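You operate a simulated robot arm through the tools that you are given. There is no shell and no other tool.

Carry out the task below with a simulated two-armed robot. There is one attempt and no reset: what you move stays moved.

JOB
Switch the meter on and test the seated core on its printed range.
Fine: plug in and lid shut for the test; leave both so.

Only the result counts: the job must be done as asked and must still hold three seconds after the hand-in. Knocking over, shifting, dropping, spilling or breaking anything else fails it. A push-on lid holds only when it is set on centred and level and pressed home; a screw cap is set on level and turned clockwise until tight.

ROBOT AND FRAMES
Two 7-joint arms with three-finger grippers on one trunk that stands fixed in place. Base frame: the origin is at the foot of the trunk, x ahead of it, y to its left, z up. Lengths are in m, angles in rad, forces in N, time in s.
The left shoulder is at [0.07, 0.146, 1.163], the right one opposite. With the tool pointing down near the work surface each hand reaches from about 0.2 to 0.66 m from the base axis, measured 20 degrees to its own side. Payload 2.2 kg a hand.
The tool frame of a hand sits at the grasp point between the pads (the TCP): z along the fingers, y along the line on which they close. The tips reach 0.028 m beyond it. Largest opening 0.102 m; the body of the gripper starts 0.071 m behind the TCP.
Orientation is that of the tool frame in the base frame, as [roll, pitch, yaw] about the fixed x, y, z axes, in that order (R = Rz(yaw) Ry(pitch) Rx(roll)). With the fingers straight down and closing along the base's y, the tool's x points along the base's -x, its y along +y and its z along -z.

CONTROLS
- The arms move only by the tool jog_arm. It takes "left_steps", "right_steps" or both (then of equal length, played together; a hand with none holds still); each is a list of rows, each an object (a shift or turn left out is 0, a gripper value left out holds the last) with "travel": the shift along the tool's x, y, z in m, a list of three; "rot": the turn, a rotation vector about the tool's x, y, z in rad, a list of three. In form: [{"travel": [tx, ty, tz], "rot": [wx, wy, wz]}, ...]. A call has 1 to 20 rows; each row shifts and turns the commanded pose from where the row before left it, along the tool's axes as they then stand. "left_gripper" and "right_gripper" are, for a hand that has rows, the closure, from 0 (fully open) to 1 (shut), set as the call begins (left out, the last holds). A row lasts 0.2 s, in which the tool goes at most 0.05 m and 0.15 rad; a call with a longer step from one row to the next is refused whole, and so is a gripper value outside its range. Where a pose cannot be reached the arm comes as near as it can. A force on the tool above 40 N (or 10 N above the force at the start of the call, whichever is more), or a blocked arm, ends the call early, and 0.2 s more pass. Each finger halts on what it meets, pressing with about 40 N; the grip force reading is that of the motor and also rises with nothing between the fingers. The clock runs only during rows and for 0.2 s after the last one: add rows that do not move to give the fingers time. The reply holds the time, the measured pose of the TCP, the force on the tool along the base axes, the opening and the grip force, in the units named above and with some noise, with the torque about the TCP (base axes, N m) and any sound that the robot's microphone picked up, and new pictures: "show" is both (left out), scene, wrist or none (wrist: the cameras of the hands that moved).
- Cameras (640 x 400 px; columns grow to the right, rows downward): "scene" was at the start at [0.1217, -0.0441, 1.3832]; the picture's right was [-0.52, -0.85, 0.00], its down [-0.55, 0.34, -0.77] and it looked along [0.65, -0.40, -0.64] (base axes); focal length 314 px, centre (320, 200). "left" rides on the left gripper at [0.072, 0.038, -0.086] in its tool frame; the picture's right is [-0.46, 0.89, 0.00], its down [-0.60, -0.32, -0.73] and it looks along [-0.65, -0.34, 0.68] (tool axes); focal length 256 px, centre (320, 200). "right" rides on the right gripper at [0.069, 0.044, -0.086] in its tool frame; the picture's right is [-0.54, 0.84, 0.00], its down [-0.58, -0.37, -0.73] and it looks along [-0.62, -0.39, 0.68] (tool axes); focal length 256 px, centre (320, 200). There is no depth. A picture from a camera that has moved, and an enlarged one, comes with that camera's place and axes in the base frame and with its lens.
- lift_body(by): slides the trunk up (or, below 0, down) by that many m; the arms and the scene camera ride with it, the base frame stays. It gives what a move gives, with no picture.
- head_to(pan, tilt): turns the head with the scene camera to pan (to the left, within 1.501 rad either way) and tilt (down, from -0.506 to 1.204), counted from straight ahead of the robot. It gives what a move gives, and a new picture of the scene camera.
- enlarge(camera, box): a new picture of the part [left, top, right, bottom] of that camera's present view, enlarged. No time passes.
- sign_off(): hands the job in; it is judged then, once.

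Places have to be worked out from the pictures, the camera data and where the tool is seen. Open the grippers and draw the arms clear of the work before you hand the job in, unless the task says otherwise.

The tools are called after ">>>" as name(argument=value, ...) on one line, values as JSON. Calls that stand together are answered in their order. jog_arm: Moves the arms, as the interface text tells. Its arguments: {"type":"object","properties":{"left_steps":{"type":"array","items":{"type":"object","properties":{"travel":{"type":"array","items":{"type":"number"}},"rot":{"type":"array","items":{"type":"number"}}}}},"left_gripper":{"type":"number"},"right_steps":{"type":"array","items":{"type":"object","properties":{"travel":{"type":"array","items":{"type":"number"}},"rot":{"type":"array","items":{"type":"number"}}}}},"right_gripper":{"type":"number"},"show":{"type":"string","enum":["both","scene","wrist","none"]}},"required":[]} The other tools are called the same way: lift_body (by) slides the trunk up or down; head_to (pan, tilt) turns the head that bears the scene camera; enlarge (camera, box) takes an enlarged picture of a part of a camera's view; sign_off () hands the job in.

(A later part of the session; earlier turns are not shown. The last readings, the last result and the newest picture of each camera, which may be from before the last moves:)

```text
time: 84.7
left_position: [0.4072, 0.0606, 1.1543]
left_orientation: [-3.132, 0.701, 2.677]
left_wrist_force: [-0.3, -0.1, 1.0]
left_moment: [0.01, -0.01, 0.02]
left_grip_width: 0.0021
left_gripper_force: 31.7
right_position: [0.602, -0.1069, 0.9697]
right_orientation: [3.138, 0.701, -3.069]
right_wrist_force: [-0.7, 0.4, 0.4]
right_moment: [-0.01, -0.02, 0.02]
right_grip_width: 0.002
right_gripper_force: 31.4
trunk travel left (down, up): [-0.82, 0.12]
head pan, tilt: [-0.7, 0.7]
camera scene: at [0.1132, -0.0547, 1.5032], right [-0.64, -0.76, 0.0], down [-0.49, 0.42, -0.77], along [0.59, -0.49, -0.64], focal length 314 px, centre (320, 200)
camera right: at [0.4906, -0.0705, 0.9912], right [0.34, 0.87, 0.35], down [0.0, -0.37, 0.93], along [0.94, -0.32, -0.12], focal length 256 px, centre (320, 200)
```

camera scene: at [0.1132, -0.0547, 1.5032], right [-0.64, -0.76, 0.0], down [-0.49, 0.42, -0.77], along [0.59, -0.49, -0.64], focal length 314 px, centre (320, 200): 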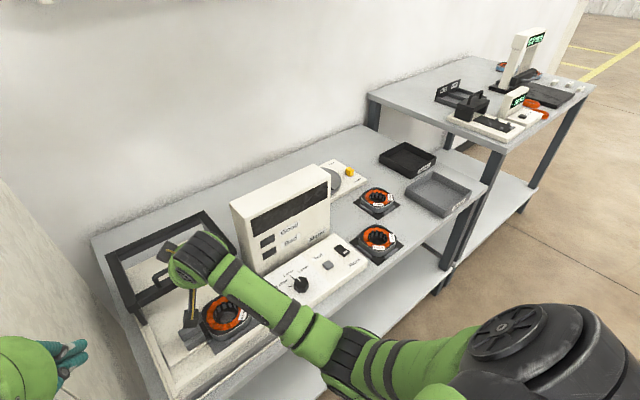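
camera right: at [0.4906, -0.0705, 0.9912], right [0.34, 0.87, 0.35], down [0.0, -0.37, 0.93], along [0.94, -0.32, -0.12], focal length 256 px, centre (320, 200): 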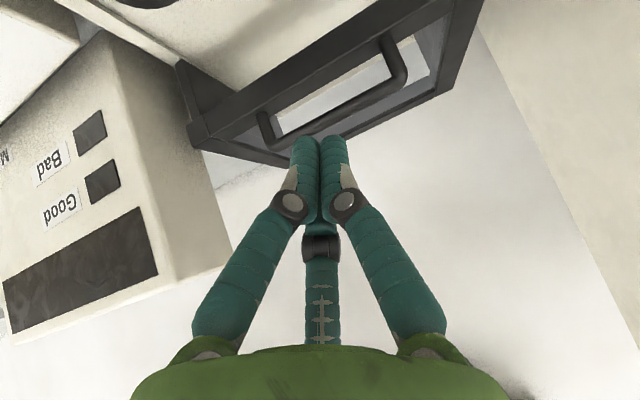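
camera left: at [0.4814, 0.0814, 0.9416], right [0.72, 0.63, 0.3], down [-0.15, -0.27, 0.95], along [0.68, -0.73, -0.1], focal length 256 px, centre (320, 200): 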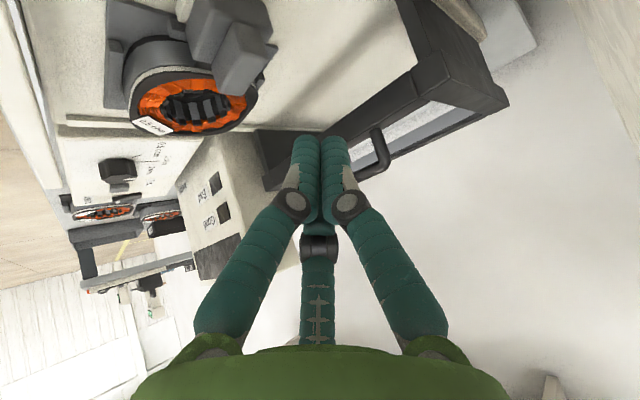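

The handle bar is confirmed at x≈0.69, z≈0.90. I move the closed fingers over the bar to x≈0.717, then lower the tips behind it to z≈0.88.

>>> jog_arm(right_steps=[{"travel": [-0.0292, -0.0028, 0.0246]}, {"travel": [-0.0292, -0.0028, 0.0246]}, {"travel": [-0.0292, -0.0028, 0.0246]}, {}], show="both")

```text
time: 85.7
left_position: [0.4072, 0.0611, 1.1534]
left_orientation: [-3.133, 0.701, 2.678]
left_wrist_force: [0.5, -0.4, 0.2]
left_moment: [0.0, 0.03, 0.01]
left_grip_width: 0.0021
left_gripper_force: 31.3
right_position: [0.7155, -0.1047, 0.9692]
right_orientation: [3.138, 0.701, -3.068]
right_wrist_force: [-0.9, 0.2, 0.2]
right_moment: [-0.01, 0.0, 0.0]
right_grip_width: 0.0024
right_gripper_force: 31.3
trunk travel left (down, up): [-0.82, 0.12]
head pan, tilt: [-0.7, 0.7]
camera scene: at [0.1138, -0.0546, 1.5032], right [-0.64, -0.76, 0.0], down [-0.49, 0.42, -0.77], along [0.59, -0.49, -0.64], focal length 314 px, centre (320, 200)
camera right: at [0.6047, -0.0709, 0.9917], right [0.34, 0.87, 0.35], down [0.0, -0.37, 0.93], along [0.94, -0.32, -0.12], focal length 256 px, centre (320, 200)
```

scene: 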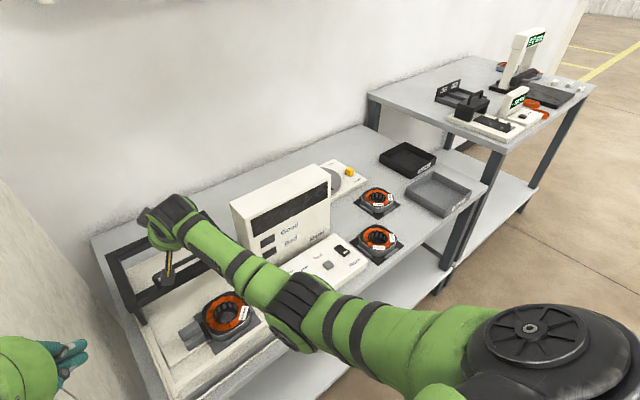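
right: 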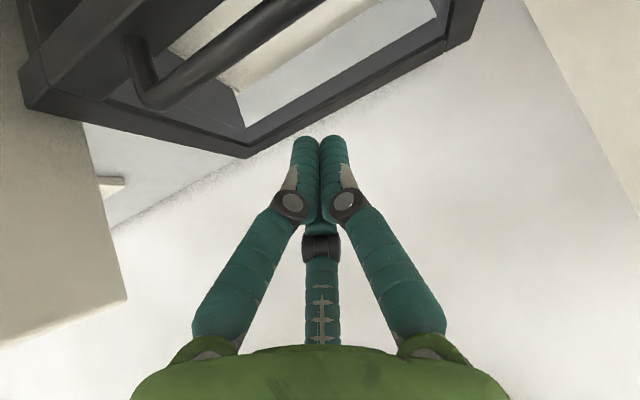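

Reached 0.7155. I lower the tips behind the bar.

>>> jog_arm(right_steps=[{"travel": [0.0146, 0, 0.0173]}, {"travel": [0.0146, 0, 0.0173]}, {"travel": [0.0146, 0, 0.0173]}, {}], show="both")

```text
time: 86.7
left_position: [0.4064, 0.0615, 1.1535]
left_orientation: [-3.132, 0.704, 2.679]
left_wrist_force: [0.4, -0.4, 0.1]
left_moment: [0.02, 0.01, 0.02]
left_grip_width: 0.002
left_gripper_force: 31.5
right_position: [0.7155, -0.1051, 0.9032]
right_orientation: [3.139, 0.706, -3.067]
right_wrist_force: [-1.7, -1.4, 13.8]
right_moment: [-0.18, 0.42, -0.09]
right_grip_width: 0.0019
right_gripper_force: 31.6
trunk travel left (down, up): [-0.82, 0.12]
head pan, tilt: [-0.7, 0.7]
camera scene: at [0.1113, -0.054, 1.5036], right [-0.64, -0.76, 0.0], down [-0.49, 0.41, -0.77], along [0.59, -0.49, -0.64], focal length 314 px, centre (320, 200)
camera right: at [0.6043, -0.0695, 0.9253], right [0.34, 0.87, 0.35], down [-0.01, -0.37, 0.93], along [0.94, -0.32, -0.12], focal length 256 px, centre (320, 200)
```

scene: 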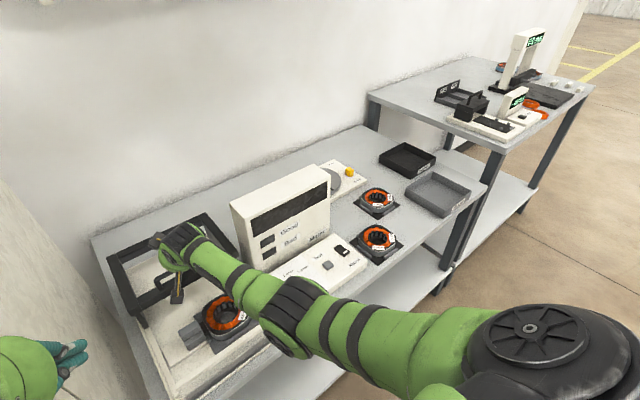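
right: 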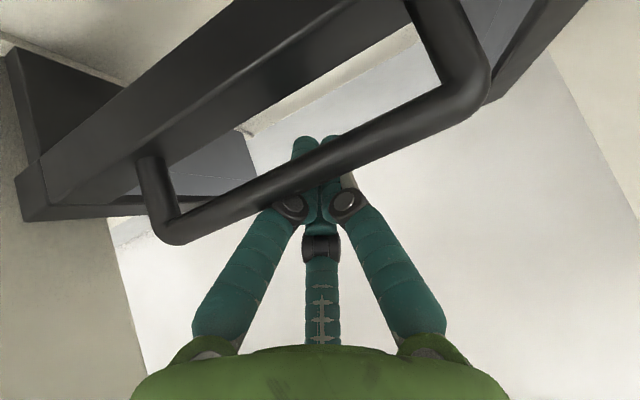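

The bar now lies across the fingers from below (14 N upward contact), so the hook is in place. I ease up 6 mm and begin pulling straight back.

>>> jog_arm(right_steps=[{"travel": [-0.0039, 0, -0.0046]}, {"travel": [0.0076, 0.0007, -0.0064]}, {"travel": [0.0076, 0.0007, -0.0064]}, {"travel": [0.0076, 0.0007, -0.0064]}, {}], show="both")

```text
time: 87.9
left_position: [0.4086, 0.0602, 1.1522]
left_orientation: [-3.133, 0.702, 2.676]
left_wrist_force: [0.2, -0.3, -0.3]
left_moment: [0.02, 0.02, 0.0]
left_grip_width: 0.0021
left_gripper_force: 30.8
right_position: [0.6882, -0.1065, 0.9051]
right_orientation: [3.138, 0.699, -3.07]
right_wrist_force: [-0.3, -0.1, 1.4]
right_moment: [-0.01, 0.03, 0.01]
right_grip_width: 0.0019
right_gripper_force: 31.5
trunk travel left (down, up): [-0.82, 0.12]
head pan, tilt: [-0.7, 0.7]
camera scene: at [0.1141, -0.0545, 1.5032], right [-0.64, -0.76, 0.0], down [-0.49, 0.42, -0.76], along [0.58, -0.49, -0.64], focal length 314 px, centre (320, 200)
camera right: at [0.5765, -0.07, 0.928], right [0.35, 0.87, 0.35], down [0.0, -0.37, 0.93], along [0.94, -0.32, -0.12], focal length 256 px, centre (320, 200)
```

scene: 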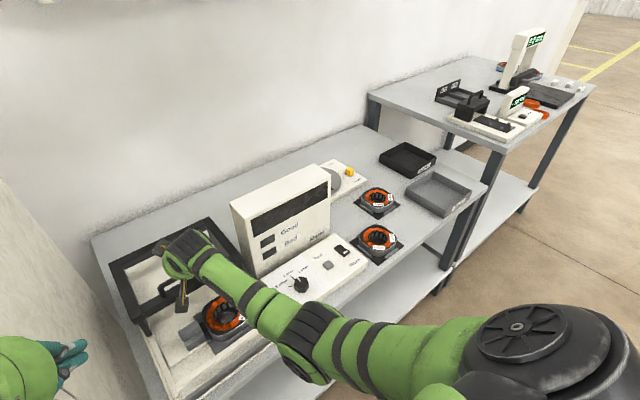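
right: 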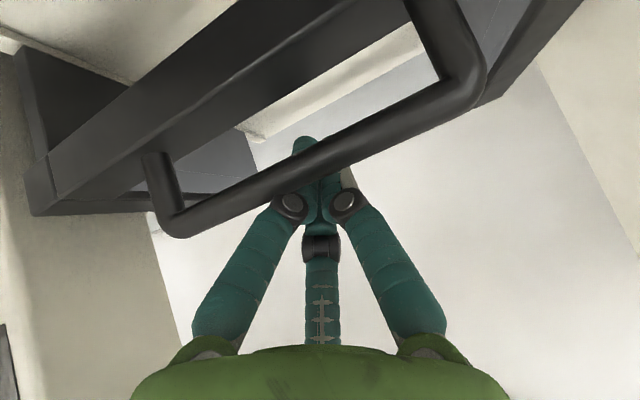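

The lid follows the hand (handle unchanged in the wrist view, small forces). I continue pulling.

>>> jog_arm(right_steps=[{"travel": [0.0115, 0.0011, -0.0097]}, {"travel": [0.0115, 0.0011, -0.0097]}, {"travel": [0.0115, 0.0011, -0.0097]}, {"travel": [0.0115, 0.0011, -0.0097]}, {"travel": [0.0115, 0.0011, -0.0097]}, {"travel": [0.0115, 0.0011, -0.0097]}, {}], show="both")

```text
time: 89.5
left_position: [0.4074, 0.0616, 1.1526]
left_orientation: [-3.132, 0.702, 2.678]
left_wrist_force: [0.0, 0.4, 0.8]
left_moment: [0.0, 0.03, -0.01]
left_grip_width: 0.0021
left_gripper_force: 31.0
right_position: [0.5976, -0.1064, 0.9079]
right_orientation: [3.141, 0.702, -3.068]
right_wrist_force: [-0.2, -0.5, -0.3]
right_moment: [-0.03, 0.01, 0.01]
right_grip_width: 0.0021
right_gripper_force: 31.4
trunk travel left (down, up): [-0.82, 0.12]
head pan, tilt: [-0.7, 0.7]
camera scene: at [0.1146, -0.0548, 1.5031], right [-0.64, -0.76, 0.0], down [-0.49, 0.42, -0.76], along [0.58, -0.49, -0.64], focal length 314 px, centre (320, 200)
camera right: at [0.4859, -0.0716, 0.9288], right [0.35, 0.87, 0.34], down [0.0, -0.37, 0.93], along [0.94, -0.32, -0.12], focal length 256 px, centre (320, 200)
```

scene: 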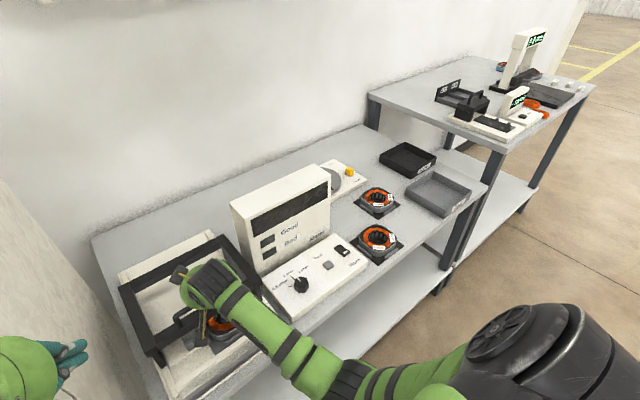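
right: 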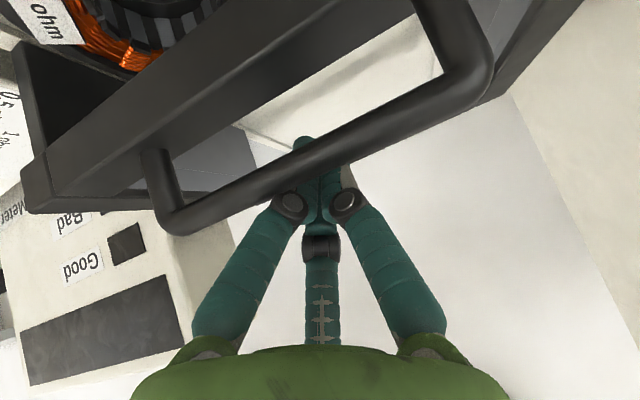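

The lid has slid about 9 cm with no resistance. I continue toward the front stop.

>>> jog_arm(right_steps=[{"travel": [0.0115, 0.0011, -0.0097]}, {"travel": [0.0115, 0.0011, -0.0097]}, {"travel": [0.0115, 0.0011, -0.0097]}, {"travel": [0.0115, 0.0011, -0.0097]}, {}], show="both")

```text
time: 90.7
left_position: [0.4091, 0.0614, 1.1518]
left_orientation: [-3.132, 0.703, 2.678]
left_wrist_force: [0.7, 0.8, 0.0]
left_moment: [0.0, 0.01, -0.02]
left_grip_width: 0.0021
left_gripper_force: 31.1
right_position: [0.5375, -0.1066, 0.9071]
right_orientation: [-3.142, 0.699, -3.069]
right_wrist_force: [0.5, 0.8, -0.2]
right_moment: [-0.01, 0.04, 0.05]
right_grip_width: 0.0022
right_gripper_force: 31.1
trunk travel left (down, up): [-0.82, 0.12]
head pan, tilt: [-0.7, 0.7]
camera scene: at [0.1148, -0.0544, 1.503], right [-0.64, -0.76, 0.0], down [-0.49, 0.41, -0.76], along [0.58, -0.49, -0.64], focal length 314 px, centre (320, 200)
camera right: at [0.4259, -0.0705, 0.928], right [0.35, 0.87, 0.34], down [0.0, -0.37, 0.93], along [0.94, -0.32, -0.13], focal length 256 px, centre (320, 200)
```

scene: 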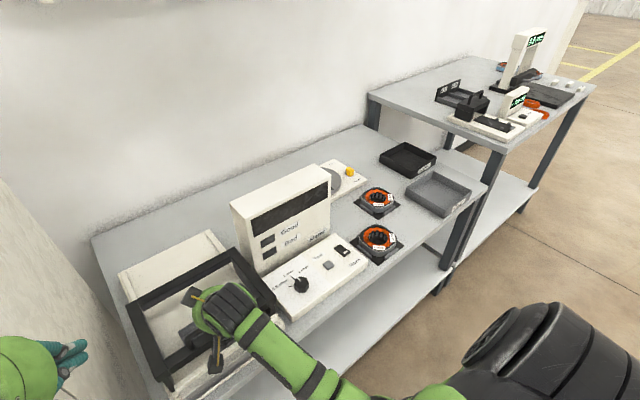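
right: 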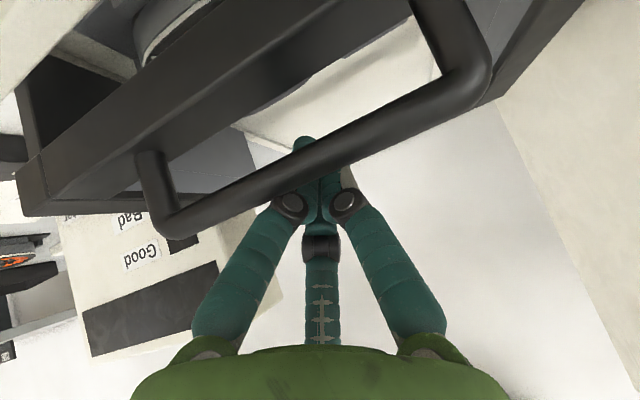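

Nearly at the front. I continue in smaller steps, watching for the end stop.

>>> jog_arm(right_steps=[{"travel": [0.0077, 0.0007, -0.0065]}, {"travel": [0.0077, 0.0007, -0.0065]}, {"travel": [0.0077, 0.0007, -0.0065]}, {"travel": [0.0077, 0.0007, -0.0065]}, {}], show="both")

```text
time: 91.7
left_position: [0.4071, 0.0617, 1.1539]
left_orientation: [-3.134, 0.704, 2.677]
left_wrist_force: [-0.1, -0.1, 0.1]
left_moment: [0.04, -0.02, 0.0]
left_grip_width: 0.0022
left_gripper_force: 31.7
right_position: [0.5044, -0.1072, 0.918]
right_orientation: [3.137, 0.736, -3.07]
right_wrist_force: [7.5, 0.5, 3.0]
right_moment: [-0.03, -0.09, 0.01]
right_grip_width: 0.002
right_gripper_force: 31.2
trunk travel left (down, up): [-0.82, 0.12]
head pan, tilt: [-0.7, 0.7]
stopped in row 5 (right hand): the force on the tool passed its limit at 42 N (the readings are from after the stop); the commanded pose is now the measured one
camera scene: at [0.1122, -0.0545, 1.5032], right [-0.64, -0.76, 0.0], down [-0.49, 0.42, -0.77], along [0.59, -0.49, -0.64], focal length 314 px, centre (320, 200)
camera right: at [0.3922, -0.0716, 0.9363], right [0.33, 0.87, 0.36], down [-0.04, -0.37, 0.93], along [0.94, -0.32, -0.09], focal length 256 px, centre (320, 200)
```

scene: 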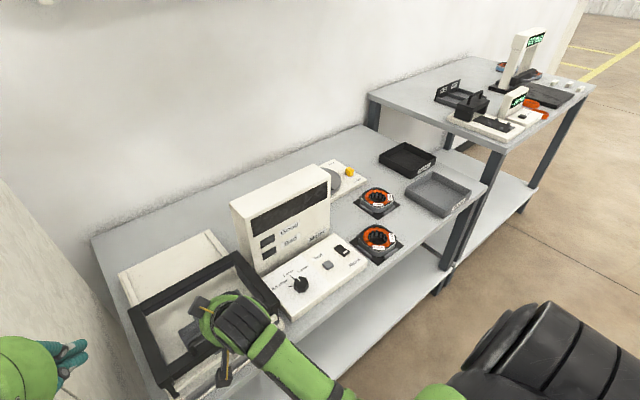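
right: 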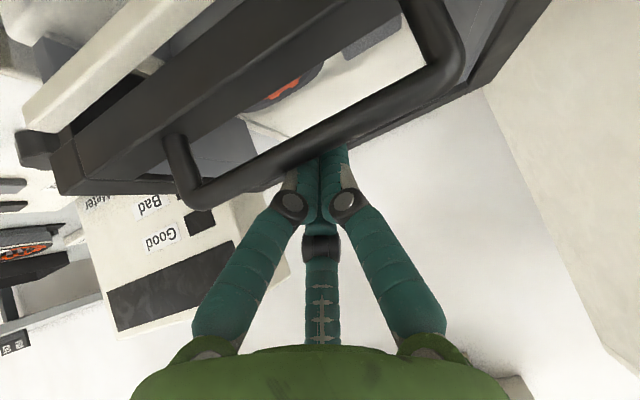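

42 N stop: the lid met its front stop. I lift the fingers straight up out of the handle and then inspect how the lid sits.

>>> jog_arm(right_steps=[{"travel": [-0.0111, -0.0005, 0.0087]}, {"travel": [-0.02, 0, -0.0222]}, {"travel": [-0.02, 0, -0.0222]}, {"travel": [-0.02, 0, -0.0222]}, {"travel": [-0.02, 0, -0.0222]}, {}], show="both")

```text
time: 93.1
left_position: [0.4074, 0.0618, 1.1528]
left_orientation: [-3.134, 0.701, 2.676]
left_wrist_force: [0.3, 0.0, -0.7]
left_moment: [0.0, 0.0, -0.04]
left_grip_width: 0.0022
left_gripper_force: 31.4
right_position: [0.5181, -0.1055, 1.0358]
right_orientation: [3.138, 0.729, -3.07]
right_wrist_force: [0.4, -0.2, -0.6]
right_moment: [-0.01, -0.03, 0.02]
right_grip_width: 0.002
right_gripper_force: 31.5
trunk travel left (down, up): [-0.82, 0.12]
head pan, tilt: [-0.7, 0.7]
camera scene: at [0.1144, -0.0546, 1.5031], right [-0.64, -0.76, 0.0], down [-0.49, 0.42, -0.76], along [0.58, -0.49, -0.64], focal length 314 px, centre (320, 200)
camera right: at [0.407, -0.0708, 1.0549], right [0.33, 0.87, 0.36], down [-0.03, -0.37, 0.93], along [0.94, -0.32, -0.1], focal length 256 px, centre (320, 200)
```

scene: 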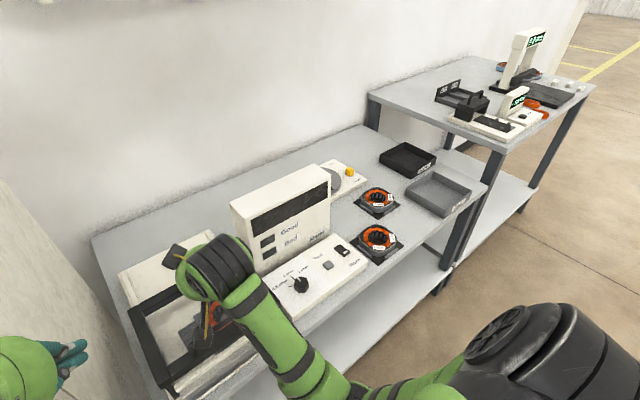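
right: 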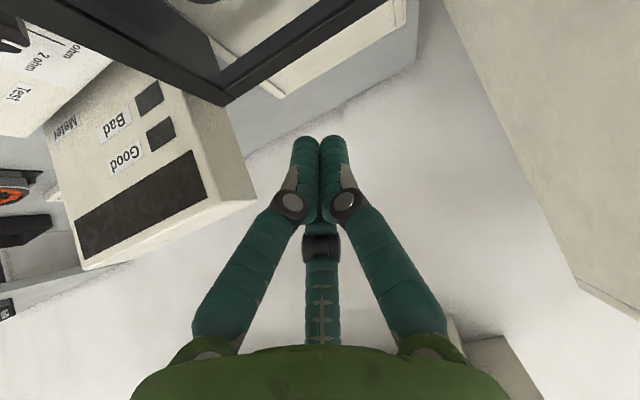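

Hook is free. I retract the right hand back and out to the right so I can inspect the fixture.

>>> jog_arm(right_steps=[{"travel": [0.0273, 0.0026, -0.0245]}, {"travel": [0.0273, 0.0026, -0.0245]}, {"travel": [0.0273, 0.0026, -0.0245]}, {"travel": [0.002, -0.0356, -0.0017]}, {"travel": [0.002, -0.0356, -0.0017]}, {"travel": [0.002, -0.0356, -0.0017]}, {"travel": [0.002, -0.0356, -0.0017]}, {"travel": [0.002, -0.0356, -0.0017]}, {"travel": [0.002, -0.0356, -0.0017]}, {"travel": [0.002, -0.0356, -0.0017]}, {}], show="none")

>>> head_to(pan=-0.25, tilt=0.95)

>>> enlarge(camera="scene", box=[200, 120, 360, 220])

```text
time: 95.5
left_position: [0.4085, 0.0621, 1.1532]
left_orientation: [-3.131, 0.7, 2.677]
left_wrist_force: [0.5, 0.0, -0.2]
left_moment: [-0.02, -0.02, 0.01]
left_grip_width: 0.002
left_gripper_force: 31.5
right_position: [0.4266, -0.3514, 1.0272]
right_orientation: [3.14, 0.732, -3.067]
right_wrist_force: [-0.2, 0.9, -0.7]
right_moment: [0.01, -0.02, 0.01]
right_grip_width: 0.0021
right_gripper_force: 31.5
right hand out of reach, approached as far as the arm can: row 3, 4, 5
trunk travel left (down, up): [-0.82, 0.12]
head pan, tilt: [-0.7, 0.7]
```

```text
time: 96.4
left_position: [0.408, 0.06, 1.1526]
left_orientation: [-3.133, 0.702, 2.677]
left_wrist_force: [-0.8, 0.5, 0.0]
left_moment: [0.0, 0.01, -0.01]
left_grip_width: 0.0021
left_gripper_force: 31.4
right_position: [0.4255, -0.3515, 1.0261]
right_orientation: [3.138, 0.732, -3.071]
right_wrist_force: [-1.0, -0.2, -1.0]
right_moment: [0.0, 0.0, 0.01]
right_grip_width: 0.0019
right_gripper_force: 31.8
trunk travel left (down, up): [-0.82, 0.12]
head pan, tilt: [-0.25, 0.949]
camera scene: at [0.1196, -0.0181, 1.4834], right [-0.25, -0.97, 0.0], down [-0.79, 0.2, -0.58], along [0.56, -0.14, -0.81], focal length 314 px, centre (320, 200)
```

scene: 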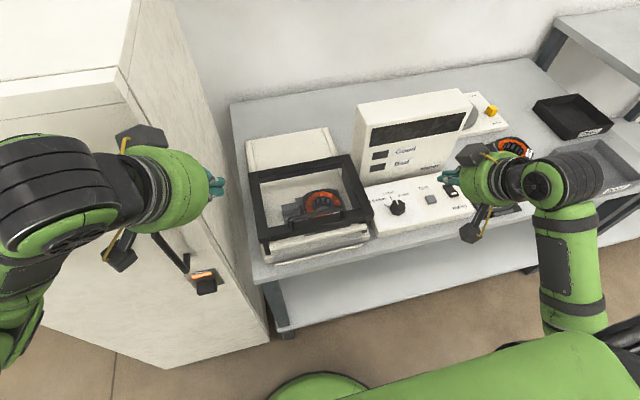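

```text
4.00 times, centred on (280, 170) of scene
camera zoom: at [0.1196, -0.0181, 1.4834], right [-0.25, -0.97, 0.0], down [-0.79, 0.2, -0.58], along [0.56, -0.14, -0.81], focal length 1256 px, centre (480, 320)
```

zoom: 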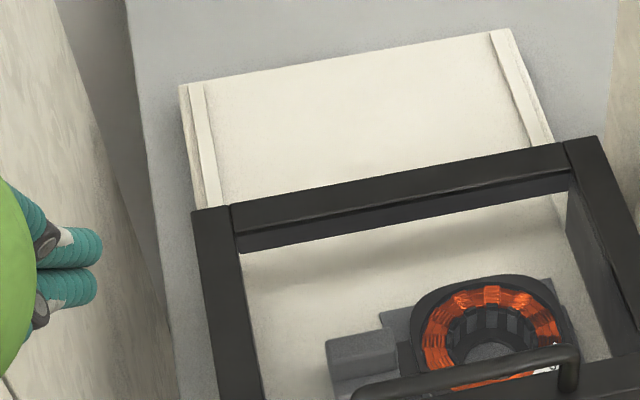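

>>> enlarge(camera="scene", box=[240, 170, 400, 270])

>>> enlarge(camera="scene", box=[360, 170, 488, 250])

```text
4.00 times, centred on (320, 220) of scene
camera zoom: at [0.1196, -0.0181, 1.4834], right [-0.25, -0.97, 0.0], down [-0.79, 0.2, -0.58], along [0.56, -0.14, -0.81], focal length 1256 px, centre (320, 120)
```

zoom: 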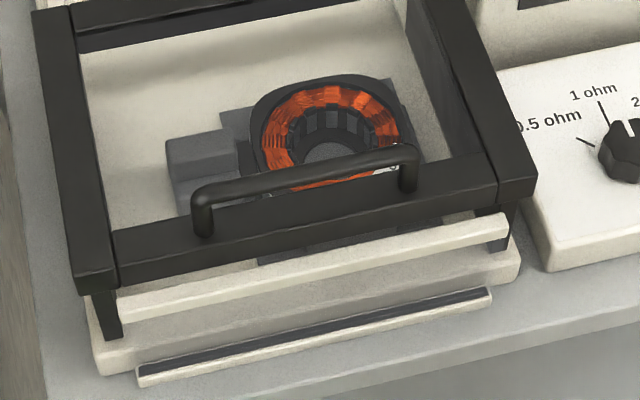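

```text
5.00 times, centred on (424, 210) of scene
camera zoom: at [0.1196, -0.0181, 1.4834], right [-0.25, -0.97, 0.0], down [-0.79, 0.2, -0.58], along [0.56, -0.14, -0.81], focal length 1570 px, centre (-200, 150)
```

zoom: 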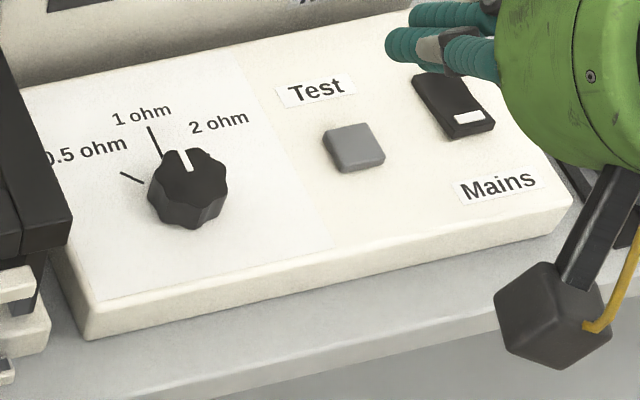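

The lid is at its front end with its legs past the front bar, and the plug's nose is still in the core. Now the meter: I look at the mains switch and button through the right wrist camera.

>>> enlarge(camera="right", box=[0, 0, 640, 400])

>>> enlarge(camera="scene", box=[430, 170, 478, 200])

```text
1.00 times, centred on (320, 200) of right (not enlarged: the box is as wide or as high as the picture)
camera zoom: at [0.3143, -0.3162, 1.0448], right [0.34, 0.87, 0.36], down [-0.03, -0.37, 0.93], along [0.94, -0.32, -0.1], focal length 256 px, centre (320, 200)
```

zoom: 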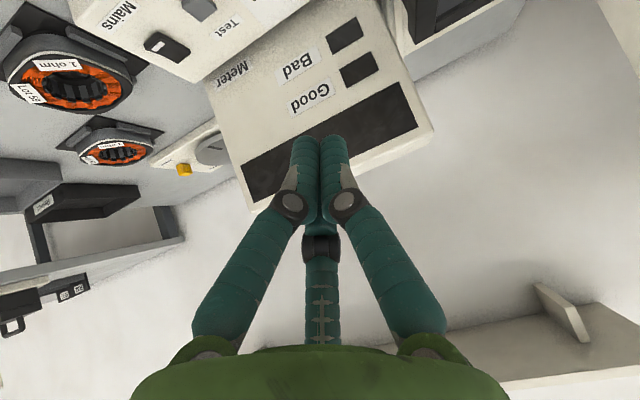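

```text
13.33 times, centred on (454, 185) of scene
camera zoom: at [0.1196, -0.0181, 1.4834], right [-0.25, -0.97, 0.0], down [-0.79, 0.2, -0.58], along [0.56, -0.14, -0.81], focal length 4187 px, centre (-1467, 400)
```

zoom: 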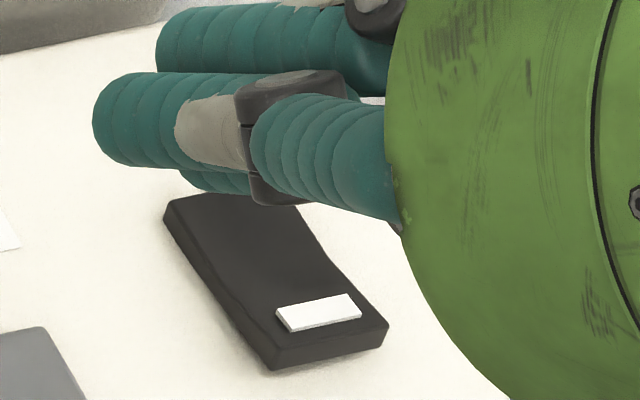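

I enlarge the rocker switch in the right wrist view to see which end is raised.

>>> enlarge(camera="right", box=[128, 10, 208, 60])

>>> enlarge(camera="right", box=[70, 0, 310, 150])

```text
8.00 times, centred on (168, 35) of right
camera zoom: at [0.3143, -0.3162, 1.0448], right [0.34, 0.87, 0.36], down [-0.03, -0.37, 0.93], along [0.94, -0.32, -0.1], focal length 2048 px, centre (1536, 1520)
```

zoom: 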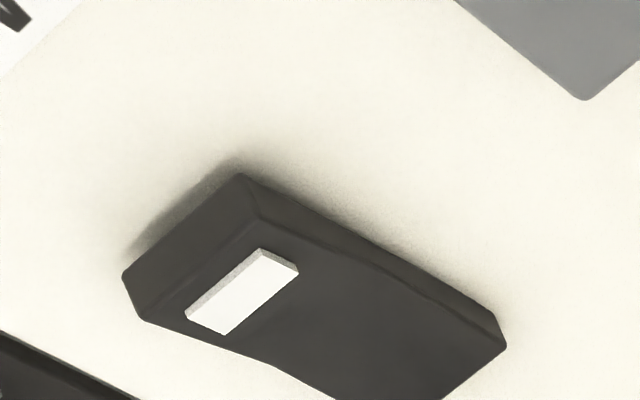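

```text
2.67 times, centred on (190, 75) of right
camera zoom: at [0.3143, -0.3162, 1.0448], right [0.34, 0.87, 0.36], down [-0.03, -0.37, 0.93], along [0.94, -0.32, -0.1], focal length 683 px, centre (667, 533)
```

zoom: 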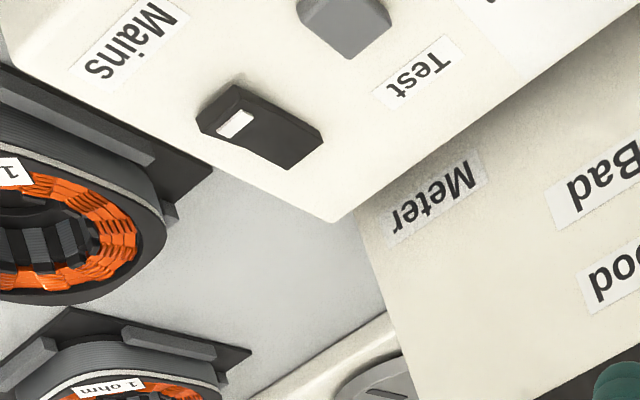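

Positions: rocker ≈(0.542, -0.501, 0.786), Test button ≈(0.533, -0.440, 0.781), knob ≈(0.521, -0.331, 0.80). I move the right camera closer to judge the rocker's tilt.

>>> jog_arm(right_steps=[{"travel": [0.0029, -0.0202, 0.03]}, {"travel": [0.0029, -0.0202, 0.03]}, {"travel": [0.0029, -0.0202, 0.03]}, {"travel": [0.0029, -0.0202, 0.03]}, {"travel": [0.0029, -0.0202, 0.03]}, {"travel": [0.0029, -0.0202, 0.03]}, {}], show="wrist")

>>> enlarge(camera="right", box=[120, 0, 280, 100])

```text
time: 98.0
left_position: [0.4074, 0.0619, 1.1527]
left_orientation: [-3.132, 0.702, 2.679]
left_wrist_force: [0.5, -0.6, -1.0]
left_moment: [0.02, -0.02, 0.01]
left_grip_width: 0.0021
left_gripper_force: 31.2
right_position: [0.5424, -0.4653, 0.882]
right_orientation: [3.139, 0.732, -3.069]
right_wrist_force: [-0.4, -0.1, 0.4]
right_moment: [0.02, 0.0, 0.01]
right_grip_width: 0.002
right_gripper_force: 31.3
trunk travel left (down, up): [-0.82, 0.12]
head pan, tilt: [-0.25, 0.949]
camera right: at [0.43, -0.4295, 0.9], right [0.33, 0.87, 0.36], down [-0.03, -0.37, 0.93], along [0.94, -0.32, -0.1], focal length 256 px, centre (320, 200)
```

right: 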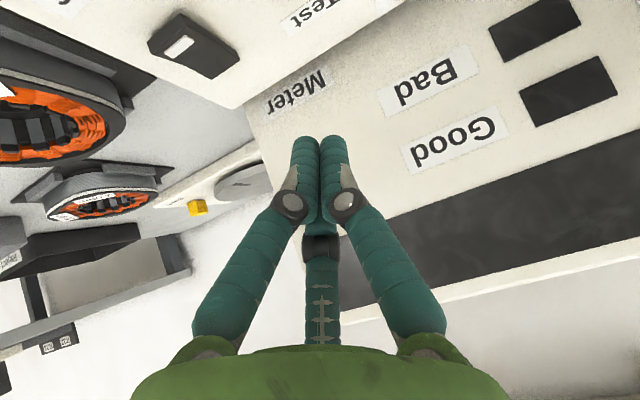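

```text
4.00 times, centred on (200, 50) of right
camera zoom: at [0.43, -0.4295, 0.9], right [0.33, 0.87, 0.36], down [-0.03, -0.37, 0.93], along [0.94, -0.32, -0.1], focal length 1024 px, centre (800, 800)
```

zoom: 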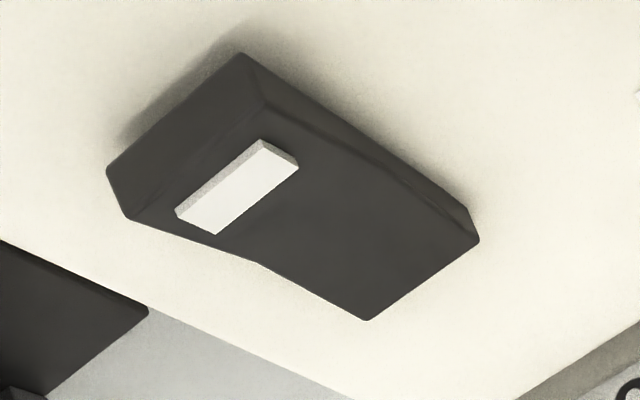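

The marked near end of the rocker (x≈0.53–0.55, y≈-0.509) stands slightly higher than the far end, so I'll press there. I position the closed right fingertips just above it.

>>> jog_arm(right_steps=[{"travel": [0.0163, -0.0144, 0.0065]}, {"travel": [0.0163, -0.0144, 0.0065]}, {"travel": [0.0163, -0.0144, 0.0065]}, {}], show="both")

>>> enlarge(camera="right", box=[200, 60, 440, 210])

>>> enlarge(camera="scene", box=[400, 160, 496, 220])

```text
time: 99.0
left_position: [0.4088, 0.0621, 1.1531]
left_orientation: [-3.131, 0.701, 2.678]
left_wrist_force: [1.0, 1.0, -0.6]
left_moment: [0.01, 0.01, 0.01]
left_grip_width: 0.002
left_gripper_force: 31.3
right_position: [0.5226, -0.5104, 0.834]
right_orientation: [3.139, 0.731, -3.069]
right_wrist_force: [0.3, -0.1, -0.5]
right_moment: [0.02, 0.0, -0.02]
right_grip_width: 0.0022
right_gripper_force: 31.4
trunk travel left (down, up): [-0.82, 0.12]
head pan, tilt: [-0.25, 0.949]
camera scene: at [0.1196, -0.0176, 1.4834], right [-0.25, -0.97, 0.0], down [-0.79, 0.2, -0.58], along [0.56, -0.14, -0.81], focal length 314 px, centre (320, 200)
camera right: at [0.4109, -0.4745, 0.8524], right [0.33, 0.87, 0.36], down [-0.03, -0.37, 0.93], along [0.94, -0.32, -0.1], focal length 256 px, centre (320, 200)
```

scene: 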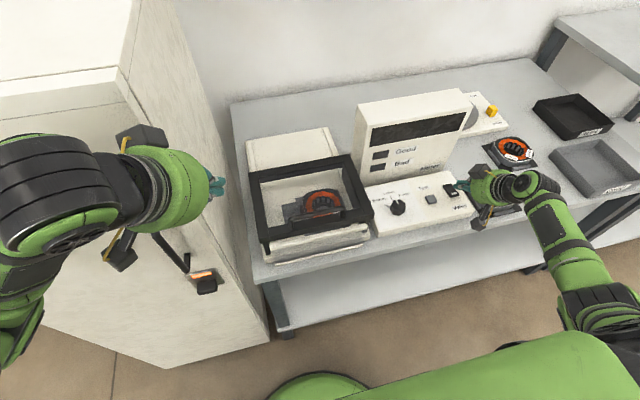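
right: 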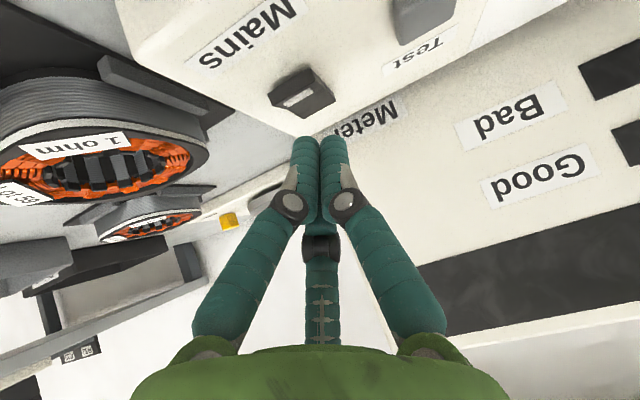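

```text
2.67 times, centred on (320, 135) of right
camera zoom: at [0.4109, -0.4745, 0.8524], right [0.33, 0.87, 0.36], down [-0.03, -0.37, 0.93], along [0.94, -0.32, -0.1], focal length 683 px, centre (320, 373)
```

zoom: 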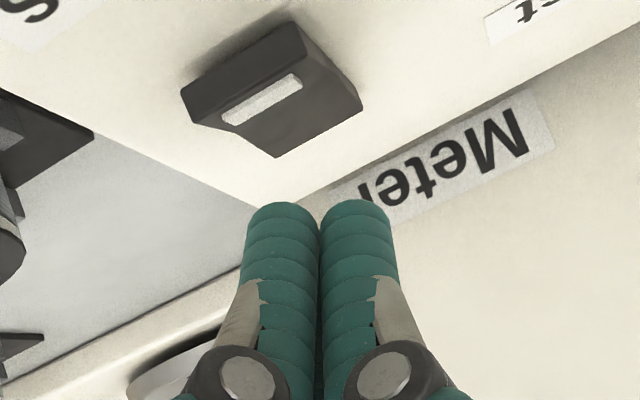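

```text
6.67 times, centred on (448, 190) of scene
camera zoom: at [0.1196, -0.0176, 1.4834], right [-0.25, -0.97, 0.0], down [-0.79, 0.2, -0.58], along [0.56, -0.14, -0.81], focal length 2093 px, centre (-533, 267)
```

zoom: 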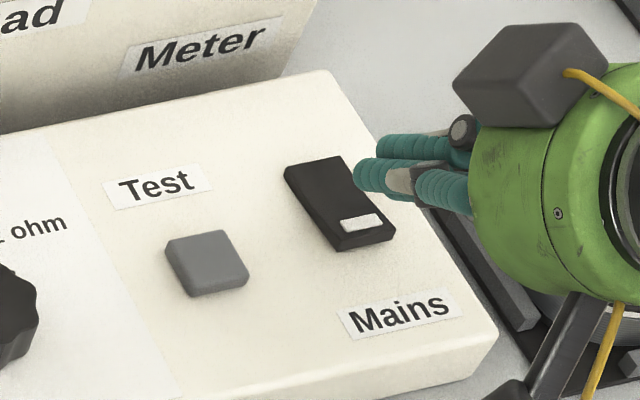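

Tips are above the marked end. I lower in small steps to press it.

>>> jog_arm(right_steps=[{"travel": [0.0033, 0, 0.0037]}, {"travel": [0.0033, 0, 0.0037]}, {"travel": [0.0033, 0, 0.0037]}, {"travel": [0.0033, 0, 0.0037]}, {"travel": [0.002, 0, 0.0022]}, {"travel": [0.002, 0, 0.0022]}, {"travel": [0.002, 0, 0.0022]}, {}], show="scene")

>>> enlarge(camera="scene", box=[352, 100, 512, 200])

```text
time: 100.8
left_position: [0.4065, 0.0625, 1.1541]
left_orientation: [-3.129, 0.702, 2.677]
left_wrist_force: [0.0, 0.3, 0.8]
left_moment: [0.0, 0.01, -0.02]
left_grip_width: 0.0023
left_gripper_force: 31.3
right_position: [0.5229, -0.5099, 0.8088]
right_orientation: [-3.14, 0.737, -3.067]
right_wrist_force: [-0.4, -0.6, 12.2]
right_moment: [-0.07, -0.04, 0.16]
right_grip_width: 0.0018
right_gripper_force: 30.6
trunk travel left (down, up): [-0.82, 0.12]
head pan, tilt: [-0.25, 0.949]
camera scene: at [0.1175, -0.016, 1.4837], right [-0.25, -0.97, 0.0], down [-0.79, 0.2, -0.58], along [0.57, -0.15, -0.81], focal length 314 px, centre (320, 200)
```

scene: 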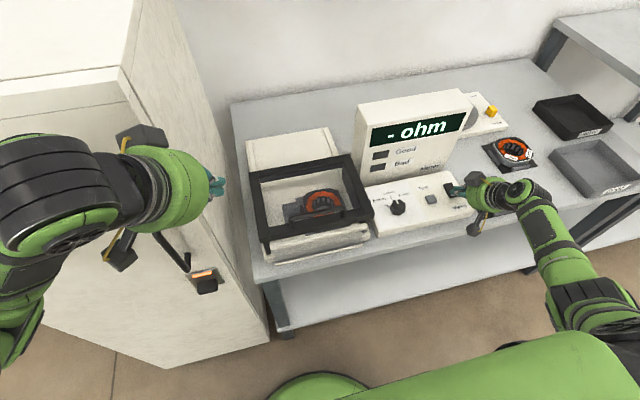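

```text
4.00 times, centred on (432, 150) of scene
camera zoom: at [0.1175, -0.016, 1.4837], right [-0.25, -0.97, 0.0], down [-0.79, 0.2, -0.58], along [0.57, -0.15, -0.81], focal length 1256 px, centre (-128, 400)
```

zoom: 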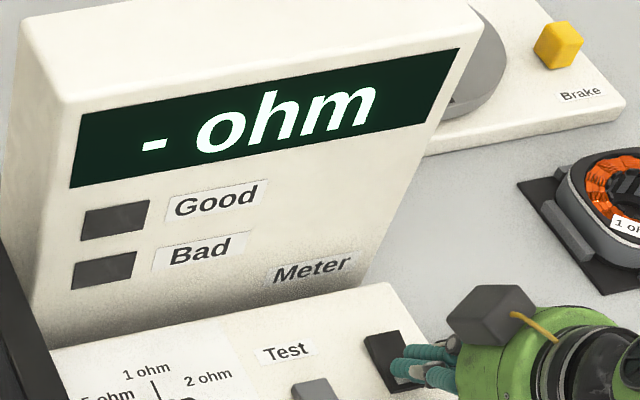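

Meter is on ("- ohm" displayed). I lift off the switch, move back toward the knob, and bring the tool upright for gripping it.

>>> jog_arm(right_steps=[{"travel": [-0.02, 0, -0.0222]}, {"travel": [-0.02, 0, -0.0222]}, {"travel": [-0.02, 0, -0.0222]}, {"travel": [-0.02, 0, -0.0222]}, {"travel": [-0.005, 0.0403, -0.0088]}, {"travel": [-0.005, 0.0403, -0.0088]}, {"travel": [-0.005, 0.0403, -0.0088]}, {"travel": [-0.005, 0.0403, -0.0088]}, {"rot": [0, 0.146, 0]}, {"rot": [0, 0.146, 0]}, {"rot": [0, 0.146, 0]}, {"rot": [0, 0.146, 0]}, {"rot": [0, 0.146, 0]}, {}], right_gripper=0.2, show="both")

```text
time: 103.8
left_position: [0.4074, 0.0614, 1.1546]
left_orientation: [-3.133, 0.703, 2.677]
left_wrist_force: [0.6, 0.1, -0.6]
left_moment: [-0.01, -0.02, 0.02]
left_grip_width: 0.0021
left_gripper_force: 31.0
right_position: [0.5011, -0.3501, 0.9645]
right_orientation: [3.14, -0.002, -3.067]
right_wrist_force: [0.2, 0.4, -0.3]
right_moment: [0.03, 0.0, 0.04]
right_grip_width: 0.0817
right_gripper_force: 0.1
trunk travel left (down, up): [-0.82, 0.12]
head pan, tilt: [-0.25, 0.949]
camera scene: at [0.1189, -0.0179, 1.4835], right [-0.25, -0.97, 0.0], down [-0.79, 0.2, -0.58], along [0.56, -0.14, -0.81], focal length 314 px, centre (320, 200)
camera right: at [0.4294, -0.311, 1.0518], right [0.47, 0.88, 0.0], down [0.6, -0.32, 0.73], along [0.64, -0.34, -0.68], focal length 256 px, centre (320, 200)
```

scene: 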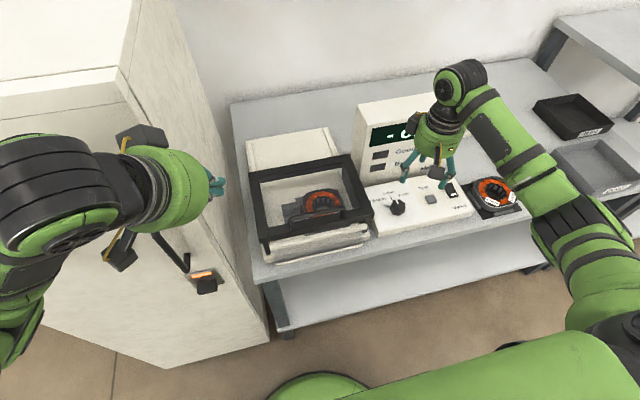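
right: 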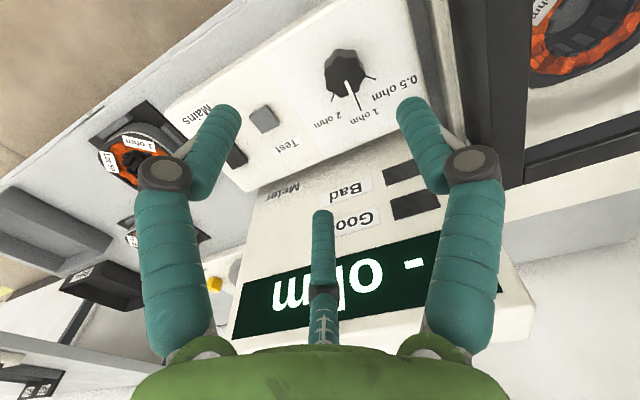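

Tool upright works here. I enlarge the knob in the wrist view to get its centre and pointer.

>>> enlarge(camera="right", box=[290, 30, 418, 110])

```text
5.00 times, centred on (354, 70) of right
camera zoom: at [0.4294, -0.311, 1.0518], right [0.47, 0.88, 0.0], down [0.6, -0.32, 0.73], along [0.64, -0.34, -0.68], focal length 1280 px, centre (150, 850)
```

zoom: 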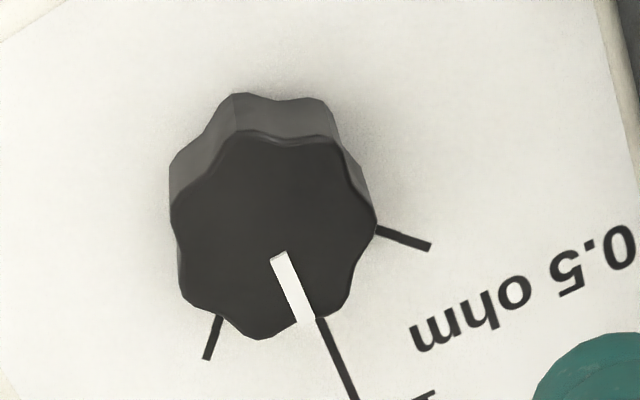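

Knob centre ≈(0.5285, -0.336), top z≈0.797, diameter ≈0.04, pointer on 1 ohm. I pre-rotate the open gripper to yaw ≈-2.29 and move above the knob.

>>> jog_arm(right_steps=[{"rot": [0, 0, -0.129]}, {"rot": [0, 0, -0.129]}, {"rot": [0, 0, -0.129]}, {"rot": [0, 0, -0.129]}, {"rot": [0, 0, -0.129]}, {"rot": [0, 0, -0.13]}, {"travel": [-0.0144, -0.0056, 0.0325]}, {"travel": [-0.0144, -0.0056, 0.0325]}, {}], show="both")

```text
time: 105.8
left_position: [0.4079, 0.0621, 1.1533]
left_orientation: [-3.132, 0.702, 2.677]
left_wrist_force: [0.0, -0.1, 0.3]
left_moment: [-0.04, -0.03, 0.02]
left_grip_width: 0.002
left_gripper_force: 31.7
right_position: [0.5278, -0.3358, 0.8989]
right_orientation: [-3.141, 0.002, -2.291]
right_wrist_force: [-0.6, -0.3, 0.1]
right_moment: [0.02, 0.02, -0.05]
right_grip_width: 0.0816
right_gripper_force: 0.0
trunk travel left (down, up): [-0.82, 0.12]
head pan, tilt: [-0.25, 0.949]
camera scene: at [0.1187, -0.0179, 1.4835], right [-0.25, -0.97, 0.0], down [-0.79, 0.2, -0.58], along [0.56, -0.14, -0.81], focal length 314 px, centre (320, 200)
camera right: at [0.4503, -0.3578, 0.9865], right [-0.28, 0.96, 0.0], down [0.65, 0.19, 0.73], along [0.7, 0.21, -0.68], focal length 256 px, centre (320, 200)
```

scene: 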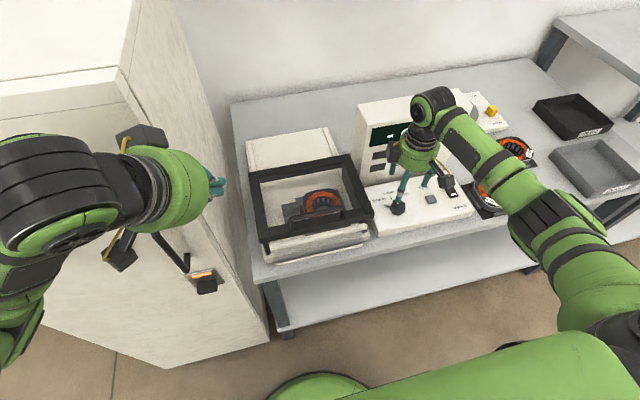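
right: 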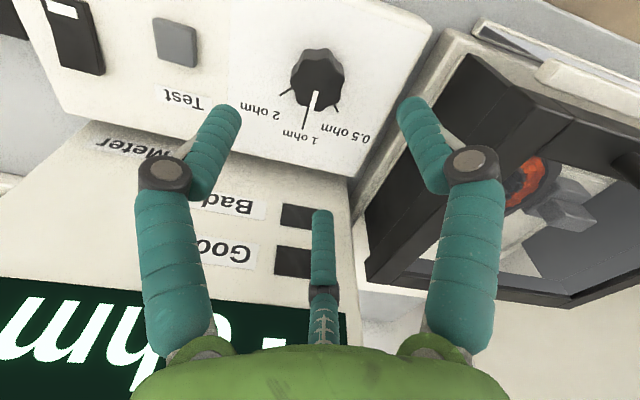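

The knob projects to (0.526, -0.336), right below the TCP. I lower around it to z≈0.81.

>>> jog_arm(right_steps=[{"travel": [0, 0.001, 0.022]}, {"travel": [0, 0, 0.022]}, {"travel": [0, 0, 0.022]}, {"travel": [0, 0, 0.013]}, {"travel": [0, 0, 0.008]}, {}], show="both")

```text
time: 107.2
left_position: [0.408, 0.0612, 1.1532]
left_orientation: [-3.133, 0.701, 2.678]
left_wrist_force: [0.0, 0.8, 0.4]
left_moment: [0.0, -0.04, 0.0]
left_grip_width: 0.0018
left_gripper_force: 31.8
right_position: [0.5297, -0.334, 0.8122]
right_orientation: [3.139, 0.002, -2.293]
right_wrist_force: [0.0, -0.5, -0.4]
right_moment: [-0.03, 0.02, 0.01]
right_grip_width: 0.0814
right_gripper_force: 0.0
trunk travel left (down, up): [-0.82, 0.12]
head pan, tilt: [-0.25, 0.949]
camera scene: at [0.1197, -0.0177, 1.4834], right [-0.25, -0.97, 0.0], down [-0.79, 0.2, -0.58], along [0.56, -0.14, -0.81], focal length 314 px, centre (320, 200)
camera right: at [0.4505, -0.356, 0.8994], right [-0.28, 0.96, 0.0], down [0.65, 0.19, 0.73], along [0.7, 0.21, -0.68], focal length 256 px, centre (320, 200)
```

scene: 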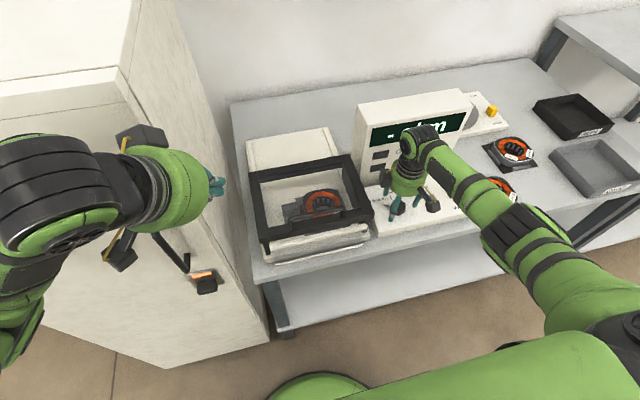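
right: 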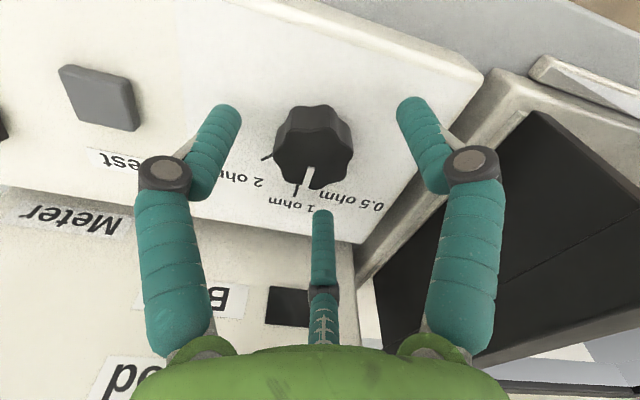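

Knob is centred between the fingers. I correct 3 mm across and close the gripper on it.

>>> jog_arm(right_steps=[{"travel": [0.003, 0.0005, 0.001]}, {}, {}, {}], right_gripper=1, show="wrist")

```text
time: 108.2
left_position: [0.4065, 0.0604, 1.1532]
left_orientation: [-3.134, 0.701, 2.675]
left_wrist_force: [0.0, 0.5, -0.1]
left_moment: [0.01, -0.03, -0.03]
left_grip_width: 0.0021
left_gripper_force: 31.1
right_position: [0.5269, -0.337, 0.8129]
right_orientation: [-3.141, 0.004, -2.294]
right_wrist_force: [4.3, -6.9, 8.3]
right_moment: [-0.44, 0.13, 0.0]
right_grip_width: 0.037
right_gripper_force: 45.3
trunk travel left (down, up): [-0.82, 0.12]
head pan, tilt: [-0.25, 0.949]
camera right: at [0.449, -0.3596, 0.8996], right [-0.28, 0.96, 0.0], down [0.65, 0.19, 0.73], along [0.7, 0.21, -0.68], focal length 256 px, centre (320, 200)
```

right: 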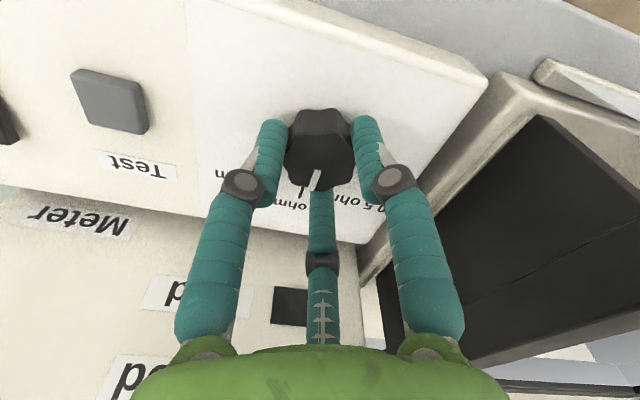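

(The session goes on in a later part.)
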